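You operate a simulated robot arm through the tools that you are given. There is no shell and no other tool. Be economical: measure what you need, move in short steps, check, and stop when the job is done.

You run a simulated robot arm. Do the job below in one go: nothing can be reset, and whatever is moved stays where it is left.

JOB
Put one of the white packs from the low shelf in the wall bay of the red rack in the blue tray.

The check looks at the end state, three seconds after you hand in, the way a careful person would. Anything else that was tipped, shoved, dropped, spilled or broken makes it a failure.

ROBOT AND FRAMES
A 6-joint arm with a two-finger parallel gripper on a trunk, on a base that drives. Base frame: it is fixed to the floor where the robot stands at the start and does not move with it; the origin is under the middle of the robot, x ahead of it, y to its left, z up. Readings come in mm, degrees, newtons and seconds.
With the tool pointing down near the work surface it reaches from about 300 to 700 mm from the robot's upright axis, wherever it stands. Its first joint turns from -166.0 to 166.0 degrees. Places, roughly: blue tray [-1500, 1500, 1000]. Payload 4.1 kg.
The tool frame sits at the grasp point between the pads (the TCP): z along the fingers, y along the line on which they close. The tips reach 23 mm beyond it. Largest opening 94 mm; finger width 38, thickness 10; the body of the gripper, 54 by 96 mm, starts 39 mm behind the TCP.
Orientation is told as [roll, pitch, yaw] about the base's x, y, z axes, in that order, counted from this pose: with the fingers straight down and closing along the base's y, the tool's x points along the base's -x, its y along +y and its z along -z.

CONTROLS
- The arm moves only by the tool jog_arm. Its arguments are lists of equal length, an entry for each row: "linear": the shift along the base's x, y, z in mm, a list of three; "rotation": the turn, a rotation vector about the base's x, y, z in degrees, a list of three. In form: {"linear": [[x, y, z], ...], "rotation": [[rx, ry, rz], ...]}. A call has 1 to 20 rows; each row is the pose to reach, as a shift and turn from the pose commanded when the call began. "jaw" is the gripper command, from -1 (shut) to 1 (fully open), values between in proportion, set as the call begins (left out, the last holds). A row lasts 0.2 s, in which the tool goes at most 50 mm and 8.6 degrees; a call with a longer step from one row to the next is refused whole, and so is a gripper value outside its range. A pose out of reach is approached as far as the arm can. The call stops where the force on the tool passes 40 N (or 10 N more than at its start, if that is more) or the arm is blocked; 0.2 s more then pass. Each finger travels about 45 mm/s and halts on what it meets, pressing with about 38 N; the grip force reading is that of the motor and also rises with nothing between the fingers. The clock runs only during rows and for 0.2 s after the last one: add rows that repeat a pose to give the fingers time. The reply holds the time, the measured pose of the TCP, the force on the tool along the base axes, the opening and the grip force, in the units named above and with some noise.
- Cameras (640 x 400 px; columns grow to the right, rows downward): "scene" is now at [8.9, 191.8, 1416.4]; the picture's right is [0.37, -0.93, 0.00], its down [-0.71, -0.28, -0.64] and it looks along [0.60, 0.24, -0.77] (base axes); focal length 288 px, centre (320, 200). "wrist" rides on the gripper at [87, 16, -75] in the tool frame; the picture's right is [-0.18, 0.98, 0.00], its down [-0.58, -0.11, -0.81] and it looks along [-0.79, -0.15, 0.59] (tool axes); focal length 243 px, centre (320, 200).
- capture(camera): a new picture of that camera. No time passes.
- move_column(by): slides the trunk up (or, below 0, down) by that many mm; the arm and the scene camera ride with it, the base frame stays. It gives what a move gives, with no picture.
- steer(legs): drives the robot by 1 to 6 legs, each [ahead, turn to the left] in mm and degrees, along the robot's own axes; the way and the turn of a leg run together, so that a leg with both is an arc; at most 1500 mm and 180 degrees a leg. The arm and the cameras ride along, it lands a little off, and it stops where it bumps. It gives what a move gives.
- aim_head(pan, tilt): turns the head with the scene camera to pan (to the left, within 155 degrees either way) and tilt (down, from -29 to 69), counted from straight ahead of the robot. It gives what a move gives.
- point_at(camera, pixels): for up to 12 pixels [column, row] of the newest picture of that camera ("zoom" is the newest enlarged one), the place [x, y, z] in the base frame of the surface seen there, good to about 2 mm, but the place of the scene camera against the robot may be out by one fixed shift of up to 18 mm in any direction. No time passes.
- close_up(camera, box): a new picture of the part [left, top, right, bottom] of that camera's present view, enlarged. No time passes.
- sign_off(): hands the job in; it is judged then, once.

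Keep the steps short. Do not move on a guess: measure, check each grasp and each placing, and mend mistakes. In all there are 80 turns and 60 pictures (those below and enlarged ones count). Leave the gripper open and the arm clear of the work at the hand-in unless told otherwise, and finish with a single line.

The tools are called after "Emit:" as name(argument=value, ...) on one line, values as JSON. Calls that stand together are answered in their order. jog_arm: Moves the arm, as the interface text tells. Its arguments: {"type":"object","properties":{"linear":{"type":"array","items":{"type":"array","items":{"type":"number"}}},"rotation":{"type":"array","items":{"type":"array","items":{"type":"number"}}},"jaw":{"type":"number"}},"required":["linear","rotation"]} The other tools are called the same way: move_column (by) slides the trunk up or down; steer (legs) drives the base; aim_head (pan, tilt) turns the head that bears the scene camera; capture (camera) takes a picture; point_at (camera, pixels) gives the place of the surface under pixels of a picture; close_up (camera, box) takes an enlarged picture of a part of a camera's view; sign_off () hands the job in.

At the start:

```text
t: 0.0
position: [381.9, 135.7, 1029.3]
tcp_rot: [0.0, -0.1, 0.0]
force: [0.3, 0.1, 0.7]
gripper_width: 94.0
grip_force: 0.1
trunk travel left (down, up): [-375.0, 215.0]
robot x, y, heading: [1.3, -2.5, -0.0]
head pan, tilt: [21.5, 50.0]
```

scene: 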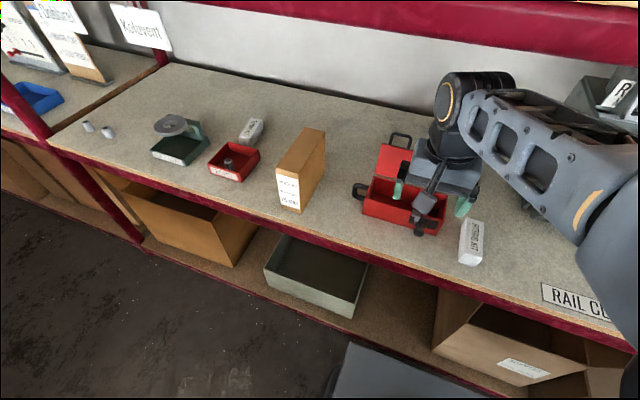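
wrist: 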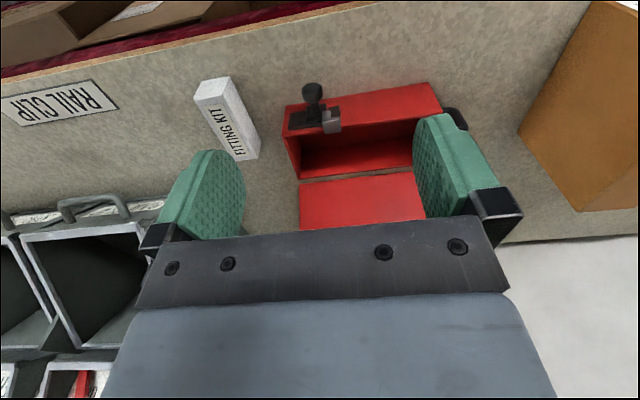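

I see the red rack ahead with a bench and a lower shelf. I'll look around to find the bays, white packs and blue tray.

Emit:
aim_head(pan=70, tilt=20)

Emit:
capture(camera="scene")

Emit:
aim_head(pan=135, tilt=20)

Emit:
capture(camera="scene")

Emit:
aim_head(pan=-50, tilt=25)

Emit:
capture(camera="scene")

```text
t: 1.2
position: [382.6, 135.7, 1030.8]
tcp_rot: [0.0, 0.0, 0.1]
force: [-0.1, -0.6, -0.7]
gripper_width: 93.8
grip_force: 0.0
trunk travel left (down, up): [-375.0, 215.0]
robot x, y, heading: [4.3, -0.4, -0.0]
head pan, tilt: [70.0, 20.0]
```

```text
57 pictures are left
```

scene: 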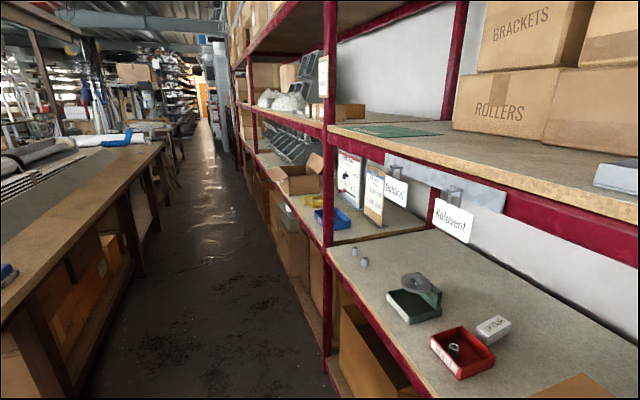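

```text
t: 2.5
position: [382.8, 134.4, 1031.2]
tcp_rot: [-0.1, -0.1, 0.2]
force: [-1.0, 0.2, 0.1]
gripper_width: 93.9
grip_force: 0.1
trunk travel left (down, up): [-375.0, 215.0]
robot x, y, heading: [0.7, -3.3, 0.1]
head pan, tilt: [135.0, 20.0]
```

```text
56 pictures are left
```

scene: 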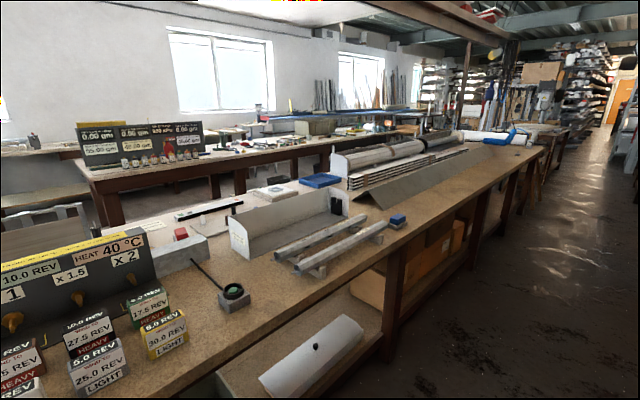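

```text
t: 5.3
position: [383.6, 135.6, 1030.7]
tcp_rot: [0.0, 0.0, 0.1]
force: [0.5, 0.0, 0.4]
gripper_width: 93.9
grip_force: 0.0
trunk travel left (down, up): [-375.0, 215.0]
robot x, y, heading: [2.8, -4.4, -0.0]
head pan, tilt: [-50.0, 25.0]
```

```text
55 pictures are left
```

scene: 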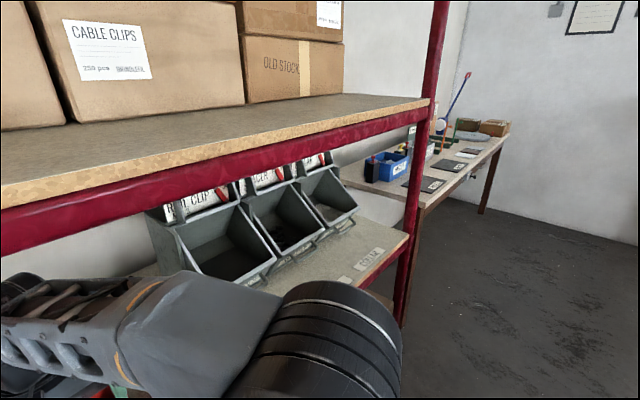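

The rack's last bay is before me, with the wall to the right. I'll look low and to the right to check the low shelf, and measure the blue tray candidates.

Emit:
aim_head(pan=-25, tilt=60)

Emit:
capture(camera="scene")

Emit:
aim_head(pan=135, tilt=20)

Emit:
close_up(camera="scene", box=[220, 120, 460, 270])

Emit:
point_at(camera="scene", pixels=[[320, 180], [397, 219], [300, 155], [340, 230], [390, 250], [276, 192]])

```text
t: 6.3
position: [381.6, 134.8, 1030.5]
tcp_rot: [0.0, 0.0, 0.0]
force: [0.9, -0.9, 0.4]
gripper_width: 93.8
grip_force: 0.1
trunk travel left (down, up): [-375.0, 215.0]
robot x, y, heading: [4.3, -1.5, -0.1]
head pan, tilt: [-25.0, 60.0]
```

```text
54 pictures are left
```

scene: 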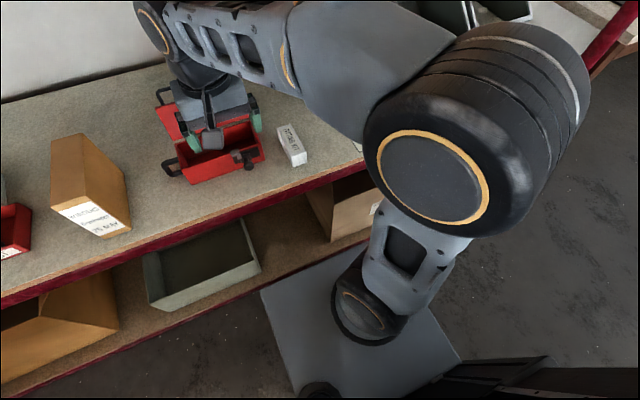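

```text
t: 8.7
position: [381.5, 134.8, 1030.7]
tcp_rot: [0.0, 0.0, 0.1]
force: [0.2, 0.0, -0.1]
gripper_width: 93.9
grip_force: 0.0
trunk travel left (down, up): [-375.0, 215.0]
robot x, y, heading: [-0.1, 1.0, 0.1]
head pan, tilt: [135.0, 20.0]
```

```text
2.67 times, centred on (340, 195) of scene
```

zoom: 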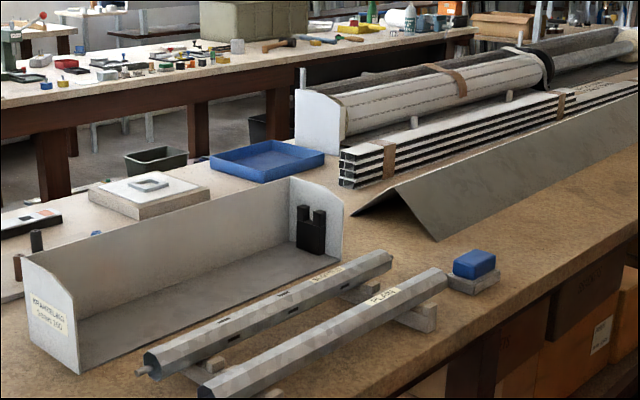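

```text
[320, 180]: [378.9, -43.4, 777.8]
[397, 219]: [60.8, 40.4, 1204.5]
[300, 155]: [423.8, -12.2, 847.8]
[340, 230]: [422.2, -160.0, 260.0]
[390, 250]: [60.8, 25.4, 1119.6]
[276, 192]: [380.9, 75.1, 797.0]
```

point_at read the older picture, so I take a fresh one for the tray, and look further left for the rest of the room.

Emit:
capture(camera="scene")

Emit:
point_at(camera="scene", pixels=[[320, 180], [300, 184], [341, 178], [319, 188], [397, 219], [400, 262], [380, 180], [450, 200], [215, 370], [540, 155]])

Emit:
aim_head(pan=-140, tilt=20)

Emit:
capture(camera="scene")

Emit:
aim_head(pan=-95, tilt=25)

Emit:
capture(camera="scene")

```text
52 pictures are left
```

scene: 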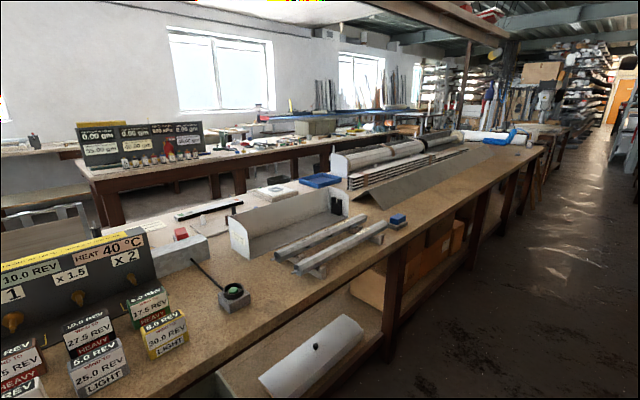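

```text
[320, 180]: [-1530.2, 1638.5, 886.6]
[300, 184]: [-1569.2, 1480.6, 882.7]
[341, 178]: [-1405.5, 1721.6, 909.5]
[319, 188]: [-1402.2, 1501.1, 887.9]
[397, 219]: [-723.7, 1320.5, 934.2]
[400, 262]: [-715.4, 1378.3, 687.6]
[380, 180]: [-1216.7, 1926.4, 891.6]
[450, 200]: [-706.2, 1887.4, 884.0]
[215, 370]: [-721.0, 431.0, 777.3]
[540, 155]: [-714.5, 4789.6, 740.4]
```

```text
t: 12.5
position: [381.1, 134.2, 1030.8]
tcp_rot: [0.1, -0.1, 0.1]
force: [0.7, -0.3, 0.6]
gripper_width: 93.8
grip_force: 0.1
trunk travel left (down, up): [-375.0, 215.0]
robot x, y, heading: [2.8, -0.7, -0.0]
head pan, tilt: [-140.0, 20.0]
```

```text
51 pictures are left
```

scene: 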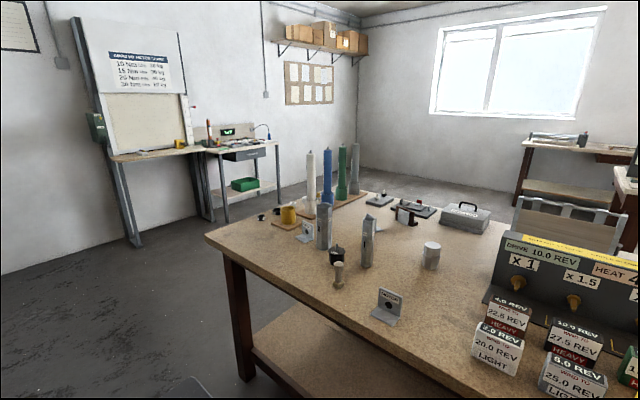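

```text
t: 13.7
position: [382.3, 134.2, 1031.6]
tcp_rot: [0.0, 0.0, 0.1]
force: [0.7, 0.5, 0.7]
gripper_width: 94.0
grip_force: 0.0
trunk travel left (down, up): [-375.0, 215.0]
robot x, y, heading: [-1.3, -4.1, 0.0]
head pan, tilt: [-95.0, 25.0]
```

```text
50 pictures are left
```

scene: 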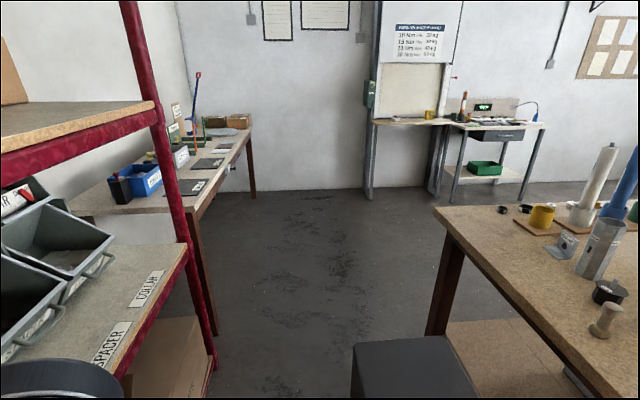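

The blue tray stands on the big bench behind me at about (-1480, 1600), rim z≈910. Before moving the arm I measure the obstacles on the rack around it.

Emit:
aim_head(pan=30, tilt=40)

Emit:
capture(camera="scene")

```text
t: 15.7
position: [382.7, 135.5, 1031.1]
tcp_rot: [-0.1, 0.0, 0.1]
force: [1.2, -0.7, -0.5]
gripper_width: 94.0
grip_force: 0.0
trunk travel left (down, up): [-375.0, 215.0]
robot x, y, heading: [3.3, -5.4, 0.2]
head pan, tilt: [30.0, 40.0]
```

```text
49 pictures are left
```

scene: 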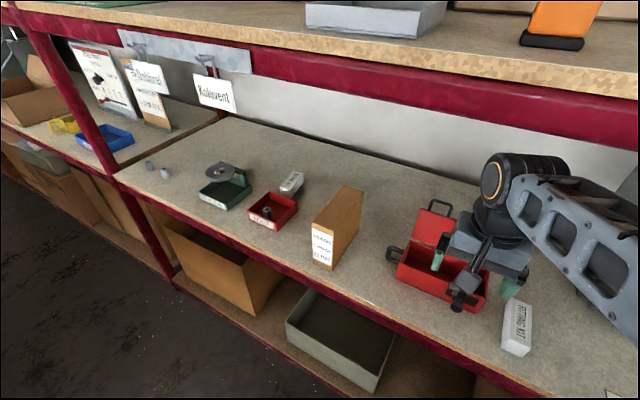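

I read positions of the shelf edges and boxes here.

Emit:
point_at(camera="scene", pixels=[[345, 195], [322, 250], [425, 322], [600, 95], [400, 20], [340, 340], [220, 260], [300, 360], [515, 330], [290, 185], [130, 185], [112, 172]])

Emit:
close_up(camera="scene", box=[0, 30, 320, 230])

```text
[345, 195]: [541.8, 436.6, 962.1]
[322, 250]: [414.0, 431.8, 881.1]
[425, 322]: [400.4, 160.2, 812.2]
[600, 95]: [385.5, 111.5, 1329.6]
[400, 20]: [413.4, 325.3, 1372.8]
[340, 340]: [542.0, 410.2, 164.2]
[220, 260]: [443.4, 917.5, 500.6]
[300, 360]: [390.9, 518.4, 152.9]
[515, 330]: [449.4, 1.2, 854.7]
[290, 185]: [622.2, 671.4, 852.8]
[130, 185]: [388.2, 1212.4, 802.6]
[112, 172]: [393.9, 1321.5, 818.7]
```

```text
2.00 times, centred on (160, 130) of scene
```

zoom: 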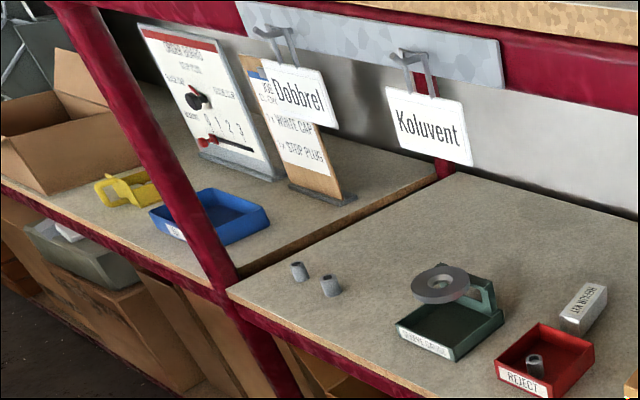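

Rack front edge is x≈390, upper shelf about z 1300, low shelf z≈150. I'll back out 150 mm so the arm comes clear of the rack before turning.

Emit:
steer(legs=[[-150, 0]])

Emit:
aim_head(pan=0, tilt=69)

Emit:
capture(camera="scene")

Emit:
aim_head(pan=150, tilt=60)

Emit:
capture(camera="scene")

```text
t: 17.1
position: [235.3, 135.7, 1030.2]
tcp_rot: [0.0, 0.0, 0.2]
force: [0.3, -0.3, 0.3]
gripper_width: 94.1
grip_force: 0.1
trunk travel left (down, up): [-375.0, 215.0]
robot x, y, heading: [-141.8, -0.7, 0.2]
head pan, tilt: [30.0, 40.0]
```

```text
t: 18.0
position: [234.9, 134.6, 1031.3]
tcp_rot: [0.0, 0.0, 0.1]
force: [-0.5, 0.1, 0.2]
gripper_width: 93.9
grip_force: 0.1
trunk travel left (down, up): [-375.0, 215.0]
robot x, y, heading: [-146.0, -0.7, -0.0]
head pan, tilt: [0.0, 68.8]
```

```text
47 pictures are left
```

scene: 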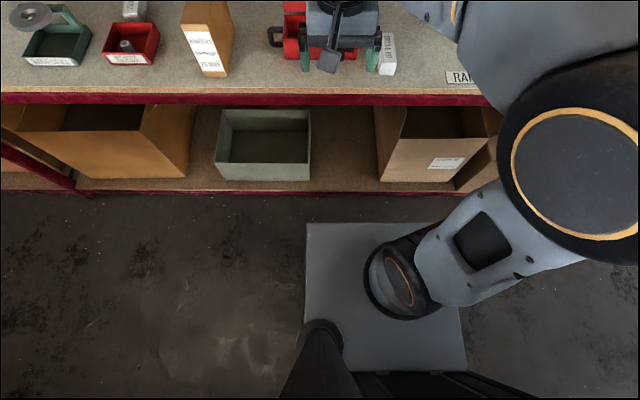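

```text
t: 20.4
position: [236.3, 136.4, 1030.3]
tcp_rot: [0.0, 0.0, 0.0]
force: [-0.2, 0.6, 0.2]
gripper_width: 93.8
grip_force: 0.0
trunk travel left (down, up): [-375.0, 215.0]
robot x, y, heading: [-146.1, -5.2, -0.1]
head pan, tilt: [150.0, 60.0]
```

```text
46 pictures are left
```

scene: 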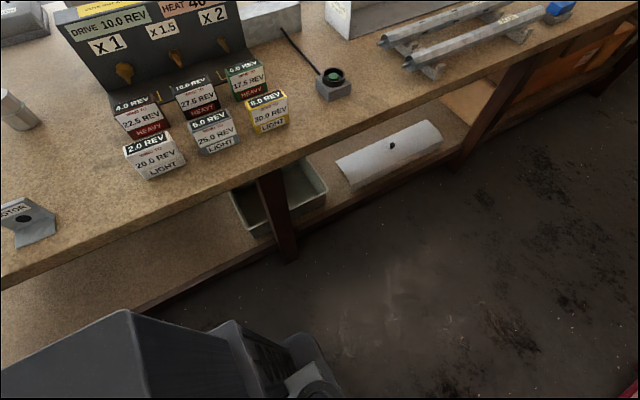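

I measure the robot's base outline and the bench behind.

Emit:
point_at(camera="scene", pixels=[[130, 315], [240, 335], [320, 350], [20, 380], [150, 310], [40, 270]])

Emit:
aim_head(pan=0, tilt=69)

Emit:
capture(camera="scene")

Emit:
point_at(camera="scene", pixels=[[308, 226], [455, 228], [308, 310], [462, 360], [520, 395], [430, 375], [580, 330], [540, 230], [470, 10]])

```text
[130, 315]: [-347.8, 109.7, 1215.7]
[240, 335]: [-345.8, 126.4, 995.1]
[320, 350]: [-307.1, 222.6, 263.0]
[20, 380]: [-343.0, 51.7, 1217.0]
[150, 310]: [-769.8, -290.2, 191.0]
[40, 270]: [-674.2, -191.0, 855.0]
```

```text
t: 22.7
position: [235.4, 134.8, 1031.4]
tcp_rot: [0.0, -0.1, 0.1]
force: [0.5, -0.5, -0.5]
gripper_width: 94.2
grip_force: 0.1
trunk travel left (down, up): [-375.0, 215.0]
robot x, y, heading: [-147.4, -0.3, -0.0]
head pan, tilt: [0.0, 68.8]
```

```text
45 pictures are left
```

scene: 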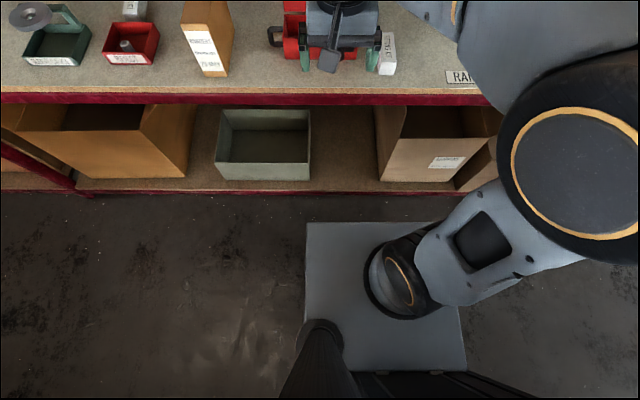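

```text
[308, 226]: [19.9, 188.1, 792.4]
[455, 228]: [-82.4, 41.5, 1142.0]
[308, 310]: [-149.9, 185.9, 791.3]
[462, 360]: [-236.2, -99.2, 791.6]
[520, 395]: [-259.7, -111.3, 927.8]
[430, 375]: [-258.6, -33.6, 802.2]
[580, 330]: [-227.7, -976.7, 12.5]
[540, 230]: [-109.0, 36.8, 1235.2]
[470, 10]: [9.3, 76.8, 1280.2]
```

Everything is within roughly 410 mm of the axis, and I'm mid-aisle. I turn left 90° to face along the aisle, then look right at the rack and its low shelf.

Emit:
steer(legs=[[0, 45], [0, 45]])

Emit:
aim_head(pan=-125, tilt=40)

Emit:
capture(camera="scene")

Emit:
aim_head(pan=-20, tilt=35)

Emit:
capture(camera="scene")

```text
t: 27.3
position: [-289.0, 377.4, 1029.7]
tcp_rot: [0.0, 0.0, 91.0]
force: [-0.2, -0.1, -0.3]
gripper_width: 93.9
grip_force: 0.1
trunk travel left (down, up): [-375.0, 215.0]
robot x, y, heading: [-144.1, 0.4, 90.7]
head pan, tilt: [0.0, 68.8]
```

```text
t: 29.3
position: [-289.2, 377.1, 1030.8]
tcp_rot: [0.0, 0.0, 91.0]
force: [0.2, 0.3, 0.7]
gripper_width: 93.8
grip_force: 0.0
trunk travel left (down, up): [-375.0, 215.0]
robot x, y, heading: [-146.9, -1.3, 91.0]
head pan, tilt: [-125.0, 40.0]
```

```text
44 pictures are left
```

scene: 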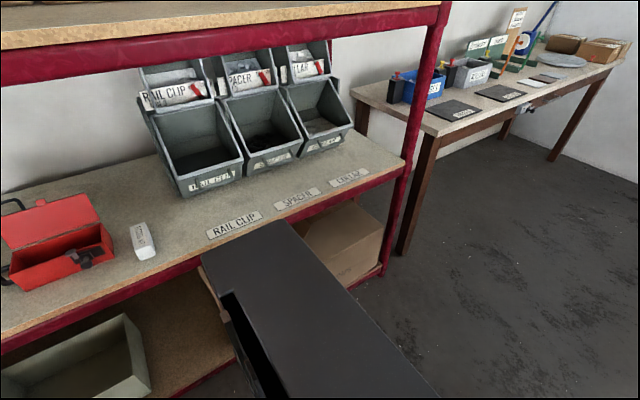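

```text
t: 31.1
position: [-289.3, 377.3, 1030.3]
tcp_rot: [0.0, 0.0, 90.9]
force: [-0.1, -0.6, -0.6]
gripper_width: 93.9
grip_force: 0.0
trunk travel left (down, up): [-375.0, 215.0]
robot x, y, heading: [-146.2, -7.4, 90.9]
head pan, tilt: [-20.0, 35.0]
```

```text
43 pictures are left
```

scene: 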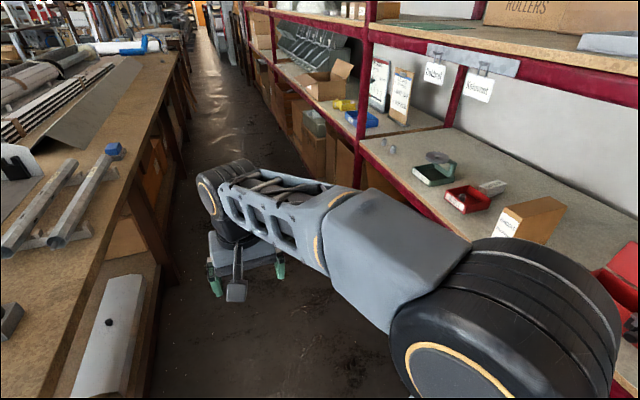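

Nothing white is visible on top of the low shelf yet, so I lower the trunk (arm hangs free in the aisle) to look into it from below bench level.

Emit:
move_column(by=-370)

Emit:
aim_head(pan=-70, tilt=35)

Emit:
capture(camera="scene")

Emit:
aim_head(pan=-110, tilt=35)

Emit:
capture(camera="scene")

Emit:
aim_head(pan=-20, tilt=20)

Emit:
capture(camera="scene")

```text
t: 34.7
position: [-290.9, 377.1, 660.2]
tcp_rot: [0.0, 0.0, 91.1]
force: [-0.6, 0.1, -0.8]
gripper_width: 94.0
grip_force: 0.0
trunk travel left (down, up): [-5.0, 585.0]
robot x, y, heading: [-145.3, -1.4, 91.0]
head pan, tilt: [-20.0, 35.0]
```

```text
t: 35.9
position: [-289.8, 378.0, 662.1]
tcp_rot: [0.1, 0.1, 91.0]
force: [-0.1, -0.5, -0.5]
gripper_width: 94.1
grip_force: 0.1
trunk travel left (down, up): [-5.0, 585.0]
robot x, y, heading: [-141.9, 1.9, 90.7]
head pan, tilt: [-70.0, 35.0]
```

```text
42 pictures are left
```

scene: 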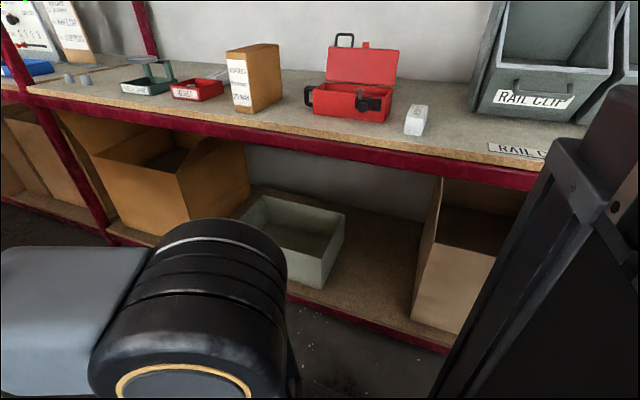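

```text
t: 37.0
position: [-289.4, 377.9, 661.0]
tcp_rot: [0.1, -0.1, 91.0]
force: [0.1, 0.0, -0.6]
gripper_width: 94.1
grip_force: 0.0
trunk travel left (down, up): [-5.0, 585.0]
robot x, y, heading: [-148.8, -4.6, 90.8]
head pan, tilt: [-110.0, 35.0]
```

```text
41 pictures are left
```

scene: 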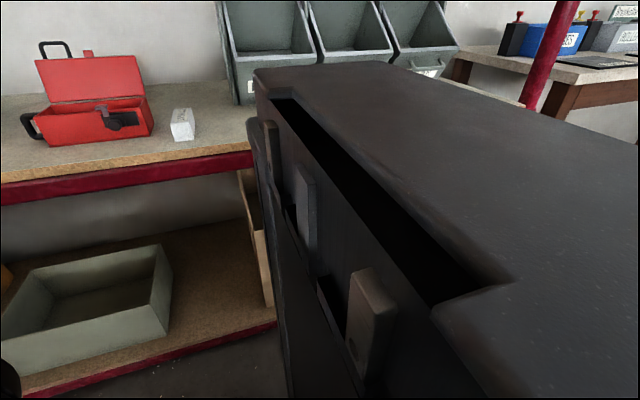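

```text
t: 38.6
position: [-288.3, 377.0, 659.6]
tcp_rot: [0.0, 0.1, 91.1]
force: [-0.2, -0.4, -0.5]
gripper_width: 94.0
grip_force: 0.1
trunk travel left (down, up): [-5.0, 585.0]
robot x, y, heading: [-148.1, -4.9, 90.9]
head pan, tilt: [-20.0, 20.0]
```

```text
40 pictures are left
```

scene: 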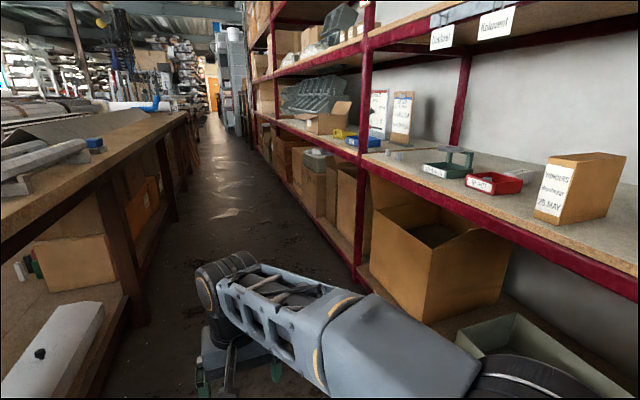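

I zoom on the second bay's grey bin, and on the hanging signs and pack labels, to decide which packs are meant.

Emit:
close_up(camera="scene", box=[240, 60, 440, 185])

Emit:
close_up(camera="scene", box=[420, 0, 640, 230])

```text
3.20 times, centred on (340, 122) of scene
```

zoom: 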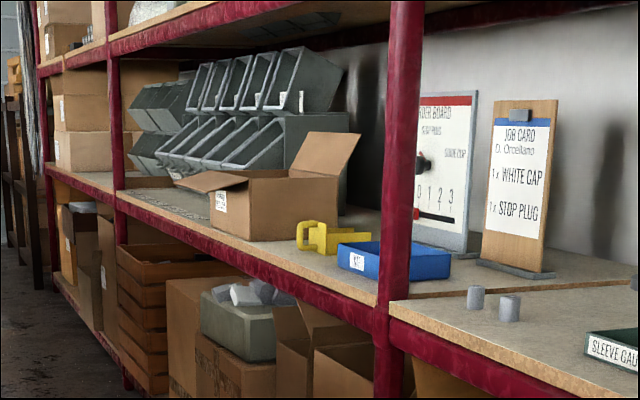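

```text
1.74 times, centred on (530, 115) of scene
```

zoom: 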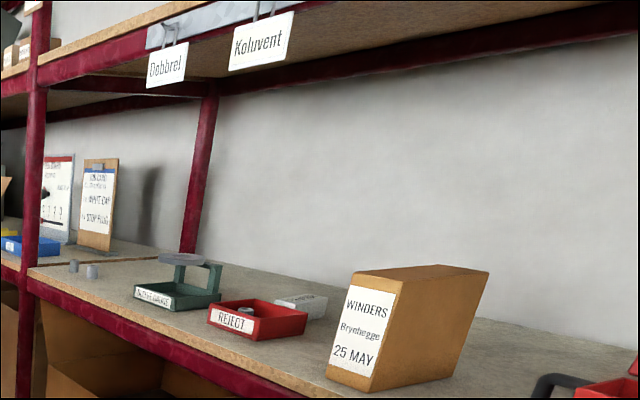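

Not clear yet; the right end of the low shelf is hidden by my own body. I raise nothing, just turn to face the opposite way so the camera mast is on the rack side.

Emit:
steer(legs=[[0, 90], [0, 89]])

Emit:
aim_head(pan=50, tilt=30)

Emit:
capture(camera="scene")

Emit:
aim_head(pan=100, tilt=35)

Emit:
capture(camera="scene")

```text
t: 46.5
position: [-36.8, -392.6, 660.0]
tcp_rot: [0.0, 0.1, -94.1]
force: [-0.4, 0.4, -0.4]
gripper_width: 94.0
grip_force: 0.1
trunk travel left (down, up): [-5.0, 585.0]
robot x, y, heading: [-143.5, 2.6, -94.2]
head pan, tilt: [-20.0, 20.0]
```

```text
t: 47.9
position: [-36.6, -393.2, 661.4]
tcp_rot: [0.0, -0.1, -94.1]
force: [0.6, 1.0, -1.3]
gripper_width: 93.9
grip_force: 0.0
trunk travel left (down, up): [-5.0, 585.0]
robot x, y, heading: [-147.9, -0.7, -94.1]
head pan, tilt: [50.0, 30.0]
```

```text
37 pictures are left
```

scene: 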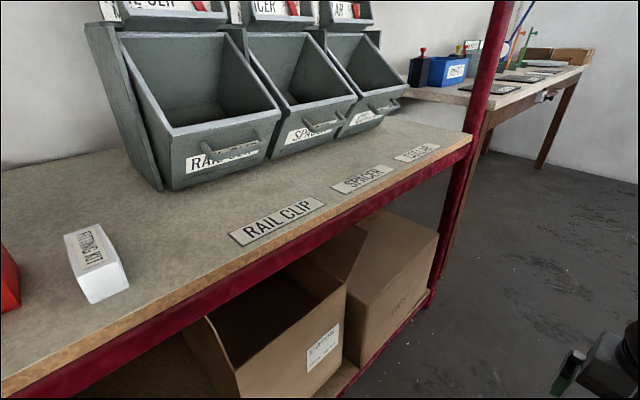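

```text
t: 49.0
position: [-36.1, -392.8, 661.2]
tcp_rot: [0.0, 0.0, -94.0]
force: [0.1, -0.8, 0.7]
gripper_width: 93.9
grip_force: 0.1
trunk travel left (down, up): [-5.0, 585.0]
robot x, y, heading: [-147.9, -2.8, -94.0]
head pan, tilt: [100.0, 35.0]
```

```text
36 pictures are left
```

scene: 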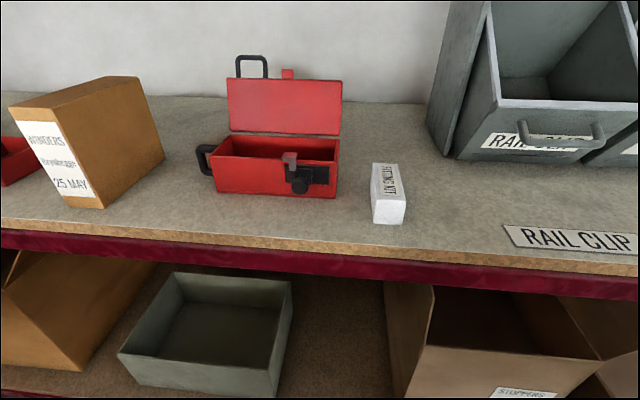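

The low board at z≈150 holds only boxes and a tub; the white "FITTING KIT" packs stand on the shelf at z≈800 of this end bay, beneath the upper shelf. I measure the one beside the red toolbox.

Emit:
close_up(camera="scene", box=[320, 140, 460, 240])

Emit:
point_at(camera="scene", pixels=[[376, 167], [395, 167], [377, 196], [403, 197], [376, 221], [401, 222], [386, 180], [300, 190], [335, 150], [460, 155], [500, 110], [390, 245]])

```text
4.00 times, centred on (390, 190) of scene
```

zoom: 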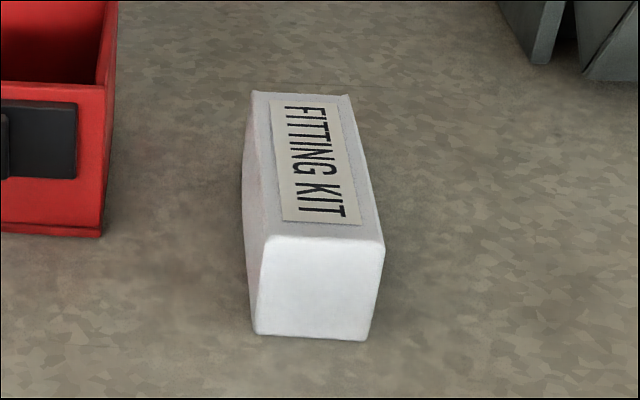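

```text
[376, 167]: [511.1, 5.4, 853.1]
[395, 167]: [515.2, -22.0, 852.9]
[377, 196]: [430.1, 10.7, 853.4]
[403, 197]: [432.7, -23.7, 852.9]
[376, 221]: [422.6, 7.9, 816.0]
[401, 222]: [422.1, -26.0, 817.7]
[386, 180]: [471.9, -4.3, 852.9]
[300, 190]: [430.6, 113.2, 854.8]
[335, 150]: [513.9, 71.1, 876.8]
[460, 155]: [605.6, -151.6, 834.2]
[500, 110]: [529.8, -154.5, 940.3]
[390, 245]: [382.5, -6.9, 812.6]
```

The pack is about 36 mm wide in y (‑26..9), 95 mm long in x (425..520), top z≈853, and its toolbox neighbour begins at y≈65. I raise the trunk back up and turn to face the rack.

Emit:
move_column(by=370)

Emit:
steer(legs=[[0, 47], [0, 47]])

Emit:
capture(camera="wrist")

```text
t: 52.6
position: [-35.9, -392.9, 1031.4]
tcp_rot: [0.0, 0.0, -94.1]
force: [-1.0, -0.1, -0.3]
gripper_width: 93.8
grip_force: 0.2
trunk travel left (down, up): [-375.0, 215.0]
robot x, y, heading: [-147.8, -2.1, -94.2]
head pan, tilt: [100.0, 35.0]
```

```text
t: 57.3
position: [233.7, 139.1, 1030.2]
tcp_rot: [0.0, 0.0, 0.5]
force: [0.2, -0.2, -0.6]
gripper_width: 94.3
grip_force: 0.2
trunk travel left (down, up): [-375.0, 215.0]
robot x, y, heading: [-146.8, 1.4, 0.5]
head pan, tilt: [100.0, 35.0]
```

```text
34 pictures are left
```

wrist: 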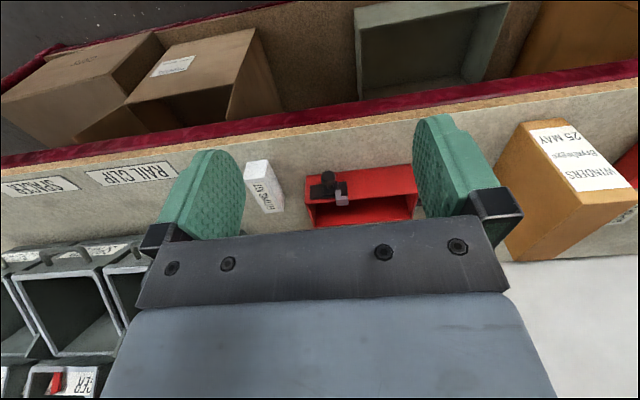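

The wrist camera sees the pack at (263,186). I measure it with this camera, which has no fixed shift.

Emit:
point_at(camera="wrist", pixels=[[249, 166], [266, 163], [268, 200], [280, 208], [256, 163], [270, 187], [312, 195], [320, 210], [285, 160], [230, 140], [500, 90]])

Emit:
close_up(camera="wrist", box=[220, 140, 348, 220])

```text
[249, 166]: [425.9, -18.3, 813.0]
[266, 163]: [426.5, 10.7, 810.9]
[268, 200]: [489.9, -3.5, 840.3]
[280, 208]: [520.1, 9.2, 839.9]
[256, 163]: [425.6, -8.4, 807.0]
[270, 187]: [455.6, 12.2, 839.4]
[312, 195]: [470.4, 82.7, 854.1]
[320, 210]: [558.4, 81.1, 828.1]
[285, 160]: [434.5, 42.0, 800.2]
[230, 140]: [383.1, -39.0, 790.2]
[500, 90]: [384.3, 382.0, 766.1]
```

```text
5.00 times, centred on (284, 180) of wrist
```

zoom: 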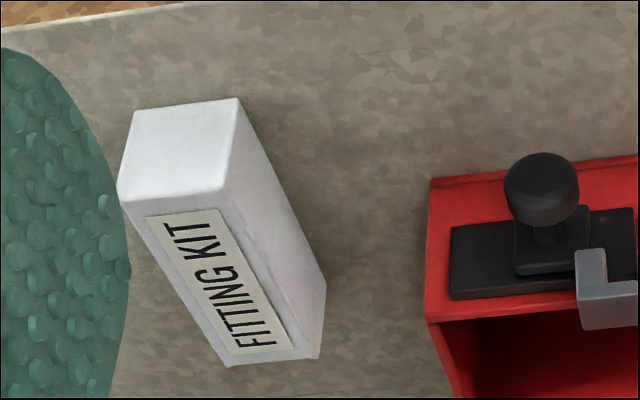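

Emit:
point_at(camera="zoom", pixels=[[124, 198], [222, 190], [232, 362], [300, 352], [322, 290], [236, 102], [138, 114], [450, 300], [432, 190]])

```text
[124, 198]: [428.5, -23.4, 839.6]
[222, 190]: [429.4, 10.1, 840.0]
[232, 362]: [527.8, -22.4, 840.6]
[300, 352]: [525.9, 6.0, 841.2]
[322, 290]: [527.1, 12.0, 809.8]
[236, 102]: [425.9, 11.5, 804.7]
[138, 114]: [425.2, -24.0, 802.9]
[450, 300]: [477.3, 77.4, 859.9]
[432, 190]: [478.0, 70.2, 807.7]
```

The pack centre is (477, -6.5), z 800–840, aligned with x. Before reaching in I check the clearance under the upper shelf's beam.

Emit:
aim_head(pan=0, tilt=20)

Emit:
capture(camera="scene")

Emit:
point_at(camera="scene", pixels=[[200, 150], [200, 165], [200, 120], [400, 150], [450, 200], [400, 230], [450, 250], [350, 280]])

```text
t: 59.1
position: [235.5, 137.5, 1031.3]
tcp_rot: [0.1, -0.1, 0.5]
force: [0.2, -0.4, 1.4]
gripper_width: 94.3
grip_force: 0.1
trunk travel left (down, up): [-375.0, 215.0]
robot x, y, heading: [-144.3, -2.1, 0.8]
head pan, tilt: [0.0, 20.0]
```

```text
32 pictures are left
```

scene: 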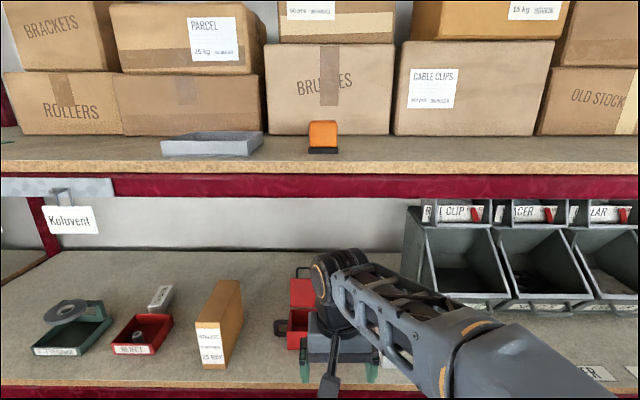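

```text
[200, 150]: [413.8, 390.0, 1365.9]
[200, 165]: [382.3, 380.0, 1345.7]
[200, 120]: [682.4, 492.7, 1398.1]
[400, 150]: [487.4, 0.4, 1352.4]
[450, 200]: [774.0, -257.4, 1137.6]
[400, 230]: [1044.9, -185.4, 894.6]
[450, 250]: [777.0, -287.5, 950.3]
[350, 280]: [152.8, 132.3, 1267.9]
```

Beam bottom is ~z 1270; the wrist top rides ~235 above the TCP, so entering at z≈890 is safe. I narrow the jaw to ~61 mm, go across and down to z 890, then forward to x≈475.

Emit:
jog_arm(linear=[[0, -29, -28], [0, -58, -56], [0, -87, -84], [0, -116, -112], [0, -145, -140], [40, -145, -140], [80, -145, -140], [120, -145, -140], [160, -145, -140], [200, -145, -140], [241, -145, -140], [241, -145, -140]], rotation=[[0, 0, -0.5], [0, 0, -0.5], [0, 0, -0.5], [0, 0, -0.5], [0, 0, -0.5], [0, 0, -0.5], [0, 0, -0.5], [0, 0, -0.5], [0, 0, -0.5], [0, 0, -0.5], [0, 0, -0.5], [0, 0, -0.5]], jaw=0.3)

Emit:
capture(camera="wrist")

```text
t: 61.7
position: [475.4, -7.6, 889.6]
tcp_rot: [-0.1, 0.0, 0.1]
force: [0.1, -0.2, 0.1]
gripper_width: 61.0
grip_force: 0.1
trunk travel left (down, up): [-375.0, 215.0]
robot x, y, heading: [-145.6, -0.5, 0.4]
head pan, tilt: [0.0, 20.0]
```

```text
31 pictures are left
```

wrist: 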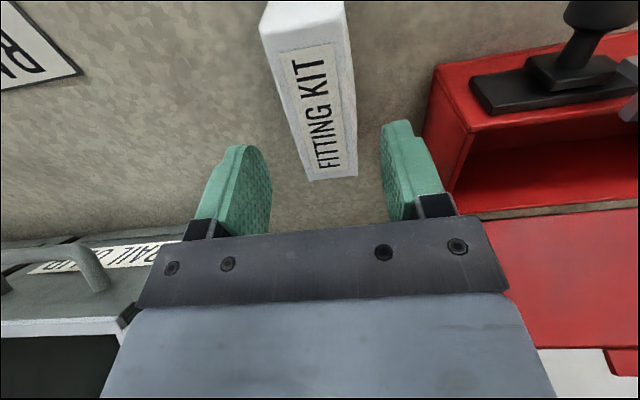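

The fingers straddle the pack's line. I re-measure the pack here to be sure of x and y.

Emit:
point_at(camera="wrist", pixels=[[310, 178], [354, 174], [275, 48], [344, 38], [318, 110], [438, 75]])

```text
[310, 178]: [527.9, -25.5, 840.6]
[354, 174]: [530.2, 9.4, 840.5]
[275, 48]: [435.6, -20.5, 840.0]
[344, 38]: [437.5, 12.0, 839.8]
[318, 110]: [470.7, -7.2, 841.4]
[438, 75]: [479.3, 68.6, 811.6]
```

Pack centre (478, -6): matches. I go down 60 mm to z≈830.

Emit:
jog_arm(linear=[[1, 1, -20], [2, 1, -40], [3, 1, -52], [3, 1, -60], [3, 1, -60]], rotation=[[0, 0, 0], [0, 0, 0], [0, 0, 0], [0, 0, 0], [0, 0, 0]])

Emit:
jog_arm(linear=[[0, 0, 0], [0, 0, 0], [0, 0, 0], [0, 0, 0], [0, 0, 0]], rotation=[[0, 0, 0], [0, 0, 0], [0, 0, 0], [0, 0, 0], [0, 0, 0]], jaw=-1)

Emit:
capture(camera="wrist")

```text
t: 62.9
position: [478.8, -7.6, 831.3]
tcp_rot: [0.0, 0.0, -0.1]
force: [0.0, -0.7, 0.7]
gripper_width: 61.3
grip_force: 0.1
trunk travel left (down, up): [-375.0, 215.0]
robot x, y, heading: [-148.1, -1.2, 0.4]
head pan, tilt: [0.0, 20.0]
```

```text
t: 64.1
position: [478.8, -6.6, 831.3]
tcp_rot: [-0.1, 0.0, -0.1]
force: [-0.3, 0.3, -0.6]
gripper_width: 44.3
grip_force: 38.3
trunk travel left (down, up): [-375.0, 215.0]
robot x, y, heading: [-143.8, 0.1, 0.2]
head pan, tilt: [0.0, 20.0]
```

```text
30 pictures are left
```

wrist: 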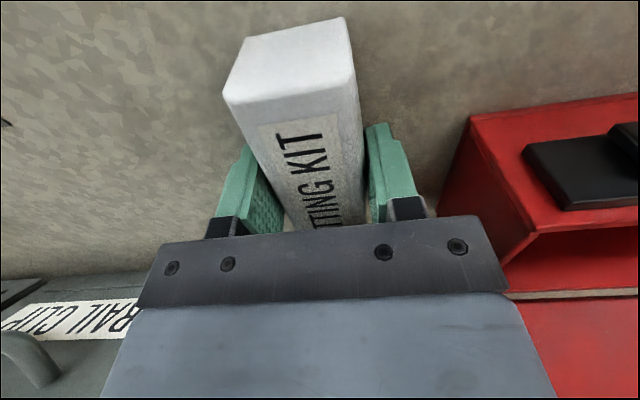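

Grip force 38 N at 44 mm: held. I lift 60 mm and check.

Emit:
jog_arm(linear=[[0, 0, 10], [0, 0, 30], [0, 0, 60], [0, 0, 60]], rotation=[[0, 0, 0], [0, 0, 0], [0, 0, 0], [0, 0, 0]])

Emit:
capture(camera="wrist")

```text
t: 65.1
position: [480.9, -5.3, 890.0]
tcp_rot: [0.0, -0.1, 0.0]
force: [0.3, 0.2, -0.6]
gripper_width: 44.4
grip_force: 37.9
trunk travel left (down, up): [-375.0, 215.0]
robot x, y, heading: [-142.2, -4.0, 0.3]
head pan, tilt: [0.0, 20.0]
```

```text
29 pictures are left
```

wrist: 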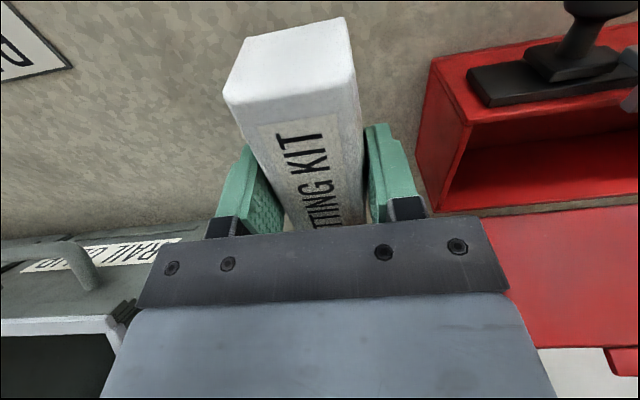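

The pack rises with the gripper. I retrace out of the rack to the carry pose.

Emit:
jog_arm(linear=[[-40, 0, 0], [-80, 0, 0], [-120, 0, 0], [-160, 0, 0], [-200, 0, 0], [-243, 0, 0], [-243, 29, 28], [-243, 58, 56], [-243, 87, 84], [-243, 116, 112], [-243, 143, 140], [-243, 143, 140]], rotation=[[0, 0, 0], [0, 0, 0], [0, 0, 0], [0, 0, 0], [0, 0, 0], [0, 0, 0], [0, 0, 0], [0, 0, 0], [0, 0, 0], [0, 0, 0], [0, 0, 0], [0, 0, 0]])

Emit:
move_column(by=200)

Emit:
aim_head(pan=130, tilt=35)

Emit:
capture(camera="scene")

Emit:
point_at(camera="scene", pixels=[[320, 80], [250, 100], [180, 110], [120, 60], [30, 30], [450, 120], [400, 60], [300, 120], [70, 160], [560, 150]])

Emit:
aim_head(pan=-150, tilt=30)

Emit:
capture(camera="scene")

```text
t: 67.7
position: [235.9, 138.0, 1033.7]
tcp_rot: [0.0, 0.0, 0.0]
force: [0.5, -0.3, -0.8]
gripper_width: 44.7
grip_force: 37.9
trunk travel left (down, up): [-375.0, 215.0]
robot x, y, heading: [-147.4, -2.9, 0.5]
head pan, tilt: [0.0, 20.0]
```

```text
t: 69.9
position: [235.1, 136.1, 1233.0]
tcp_rot: [0.1, 0.0, 0.0]
force: [0.5, -0.2, -1.6]
gripper_width: 44.5
grip_force: 38.3
trunk travel left (down, up): [-575.0, 15.0]
robot x, y, heading: [-142.0, -0.1, 0.5]
head pan, tilt: [0.0, 20.0]
```

```text
t: 72.0
position: [235.4, 135.9, 1232.7]
tcp_rot: [0.0, 0.0, 0.0]
force: [1.1, -0.2, -0.8]
gripper_width: 44.5
grip_force: 37.7
trunk travel left (down, up): [-575.0, 15.0]
robot x, y, heading: [-143.5, -3.8, 0.5]
head pan, tilt: [130.0, 35.0]
```

```text
28 pictures are left
```

scene: 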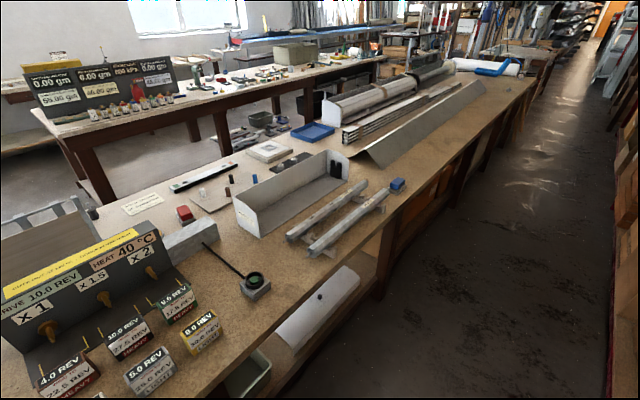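

```text
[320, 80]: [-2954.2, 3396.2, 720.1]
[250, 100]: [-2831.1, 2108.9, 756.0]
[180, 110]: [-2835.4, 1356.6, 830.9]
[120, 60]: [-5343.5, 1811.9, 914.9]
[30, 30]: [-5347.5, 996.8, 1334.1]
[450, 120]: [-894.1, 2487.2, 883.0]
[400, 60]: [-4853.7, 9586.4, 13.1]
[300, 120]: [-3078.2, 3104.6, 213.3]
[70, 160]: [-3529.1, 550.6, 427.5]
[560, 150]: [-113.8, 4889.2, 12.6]
```

```text
t: 75.8
position: [235.9, 137.6, 1233.1]
tcp_rot: [0.0, 0.0, 0.0]
force: [-0.1, -0.5, -1.5]
gripper_width: 44.3
grip_force: 37.9
trunk travel left (down, up): [-575.0, 15.0]
robot x, y, heading: [-142.4, -1.1, 0.5]
head pan, tilt: [-150.0, 30.0]
```

```text
27 pictures are left
```

scene: 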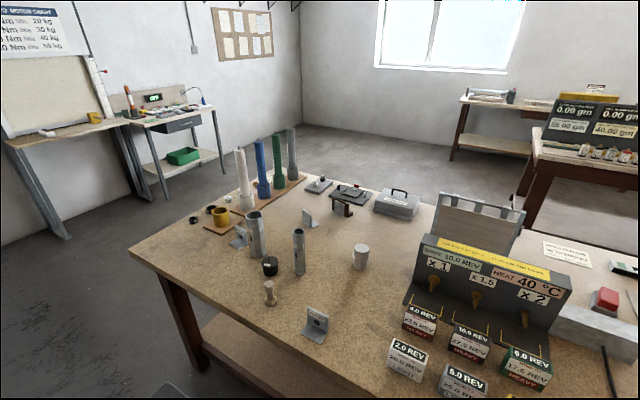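

The aisle behind the bench looks about 1.1 m wide, entered around the bench's right-hand end. I measure bench corners, the cart behind it, and the wall side.

Emit:
point_at(camera="scene", pixels=[[133, 252], [245, 165], [435, 200], [515, 235], [450, 200], [530, 165], [460, 140], [330, 160], [110, 190], [60, 235], [520, 300], [600, 190]])

Emit:
close_up(camera="scene", box=[360, 80, 640, 300])

```text
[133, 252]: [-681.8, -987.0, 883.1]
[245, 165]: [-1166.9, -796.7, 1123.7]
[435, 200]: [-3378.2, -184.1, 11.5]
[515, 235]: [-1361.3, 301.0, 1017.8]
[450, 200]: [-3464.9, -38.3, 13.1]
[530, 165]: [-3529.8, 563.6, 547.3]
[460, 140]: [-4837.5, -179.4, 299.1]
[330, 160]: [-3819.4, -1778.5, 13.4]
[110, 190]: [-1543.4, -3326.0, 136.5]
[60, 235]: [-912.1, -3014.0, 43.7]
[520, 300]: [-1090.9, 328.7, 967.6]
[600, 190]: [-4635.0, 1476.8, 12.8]
```

```text
1.82 times, centred on (500, 190) of scene
```

zoom: 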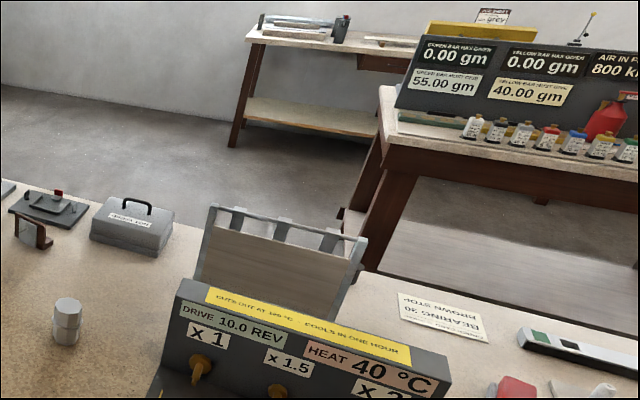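

Emit:
point_at(camera="scene", pixels=[[300, 178], [310, 181], [360, 192], [430, 210], [560, 235], [600, 250], [620, 255], [450, 215], [490, 205], [525, 205], [535, 190], [250, 190]])

```text
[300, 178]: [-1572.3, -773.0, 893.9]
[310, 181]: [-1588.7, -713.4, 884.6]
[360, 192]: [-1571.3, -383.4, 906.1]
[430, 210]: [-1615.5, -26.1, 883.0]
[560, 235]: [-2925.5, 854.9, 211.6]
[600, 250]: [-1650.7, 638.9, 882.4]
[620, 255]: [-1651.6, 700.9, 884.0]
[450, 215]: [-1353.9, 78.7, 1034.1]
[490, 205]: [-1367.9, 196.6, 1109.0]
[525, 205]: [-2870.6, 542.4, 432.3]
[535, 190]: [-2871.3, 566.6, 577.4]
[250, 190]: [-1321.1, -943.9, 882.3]
```

Bench: x -1690..-710, ending at y≈-990; the back aisle spans x -2830..-1690. I drive around: turn right, go to y≈-1600, checking on the way.

Emit:
steer(legs=[[0, -45], [0, -45.5], [900, 0], [750, 0]])

Emit:
aim_head(pan=-75, tilt=30)

Emit:
capture(camera="scene")

```text
t: 88.3
position: [-38.0, -2020.9, 1234.1]
tcp_rot: [0.0, 0.0, -91.1]
force: [0.3, -0.4, -1.8]
gripper_width: 44.2
grip_force: 38.1
trunk travel left (down, up): [-575.0, 15.0]
robot x, y, heading: [-171.2, -1638.0, -90.8]
head pan, tilt: [-150.0, 30.0]
```

```text
t: 89.8
position: [-38.7, -2020.2, 1233.6]
tcp_rot: [0.0, 0.1, -91.2]
force: [0.7, -0.6, -1.6]
gripper_width: 44.4
grip_force: 37.9
trunk travel left (down, up): [-575.0, 15.0]
robot x, y, heading: [-169.8, -1634.9, -91.2]
head pan, tilt: [-75.0, 30.0]
```

```text
25 pictures are left
```

scene: 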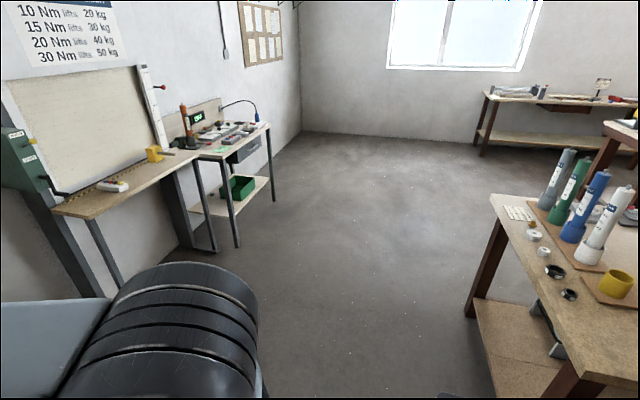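

The corridor is clear. I turn right to head along -x, drive to x≈-2260, then look up the back aisle.

Emit:
steer(legs=[[0, -44.5], [0, -44.5], [1100, 0], [990, 0]])

Emit:
aim_head(pan=-80, tilt=35)

Emit:
capture(camera="scene")

```text
t: 104.5
position: [-2691.2, -1698.6, 1233.6]
tcp_rot: [-0.1, 0.0, 177.0]
force: [-0.4, 0.5, -0.8]
gripper_width: 44.7
grip_force: 38.2
trunk travel left (down, up): [-575.0, 15.0]
robot x, y, heading: [-2306.4, -1580.8, 177.4]
head pan, tilt: [-75.0, 30.0]
```

```text
t: 105.1
position: [-2691.7, -1700.1, 1232.6]
tcp_rot: [0.0, 0.0, 177.0]
force: [0.1, -0.3, -1.7]
gripper_width: 44.2
grip_force: 37.9
trunk travel left (down, up): [-575.0, 15.0]
robot x, y, heading: [-2303.6, -1579.8, 177.5]
head pan, tilt: [-80.0, 35.0]
```

```text
24 pictures are left
```

scene: 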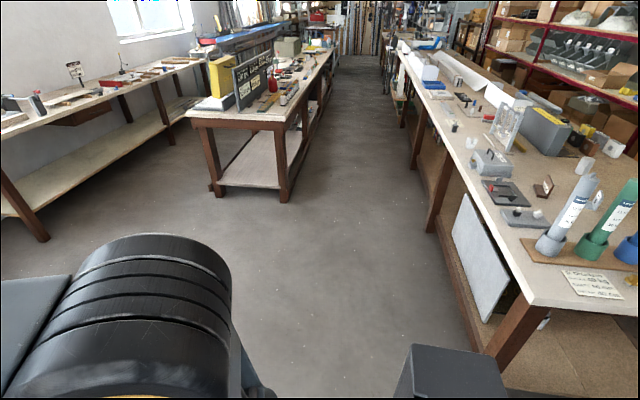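

The back aisle is clear. I turn right to head +y and drive up it in stages.

Emit:
steer(legs=[[0, -44], [0, -44.4], [1000, 0]])

```text
t: 114.3
position: [-2403.0, -214.5, 1232.9]
tcp_rot: [-0.1, 0.0, 88.4]
force: [0.1, 0.2, -0.3]
gripper_width: 44.7
grip_force: 38.3
trunk travel left (down, up): [-575.0, 15.0]
robot x, y, heading: [-2274.7, -604.6, 88.9]
head pan, tilt: [-80.0, 35.0]
```

On course. I go on 1400 mm and look ahead for the tray.

Emit:
steer(legs=[[1400, 0]])

Emit:
aim_head(pan=-40, tilt=40)

Emit:
capture(camera="scene")

```text
t: 121.6
position: [-2391.0, 1240.0, 1233.6]
tcp_rot: [0.0, 0.1, 89.3]
force: [-0.4, -1.1, -1.7]
gripper_width: 44.6
grip_force: 37.8
trunk travel left (down, up): [-575.0, 15.0]
robot x, y, heading: [-2255.8, 857.7, 89.8]
head pan, tilt: [-80.0, 35.0]
```

```text
t: 122.6
position: [-2391.5, 1240.9, 1234.6]
tcp_rot: [0.0, 0.0, 89.4]
force: [0.6, 0.0, -0.7]
gripper_width: 44.6
grip_force: 38.0
trunk travel left (down, up): [-575.0, 15.0]
robot x, y, heading: [-2256.6, 858.1, 89.5]
head pan, tilt: [-40.0, 40.0]
```

```text
23 pictures are left
```

scene: 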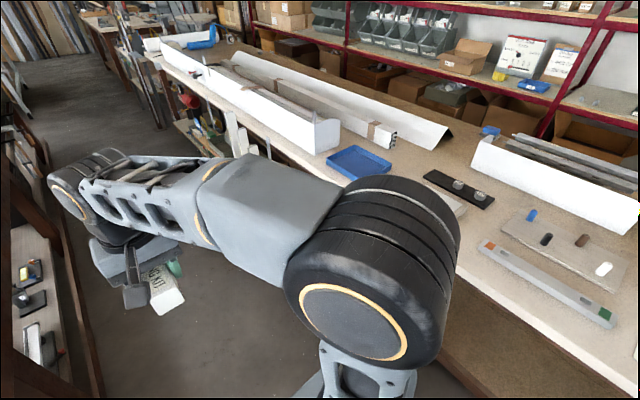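

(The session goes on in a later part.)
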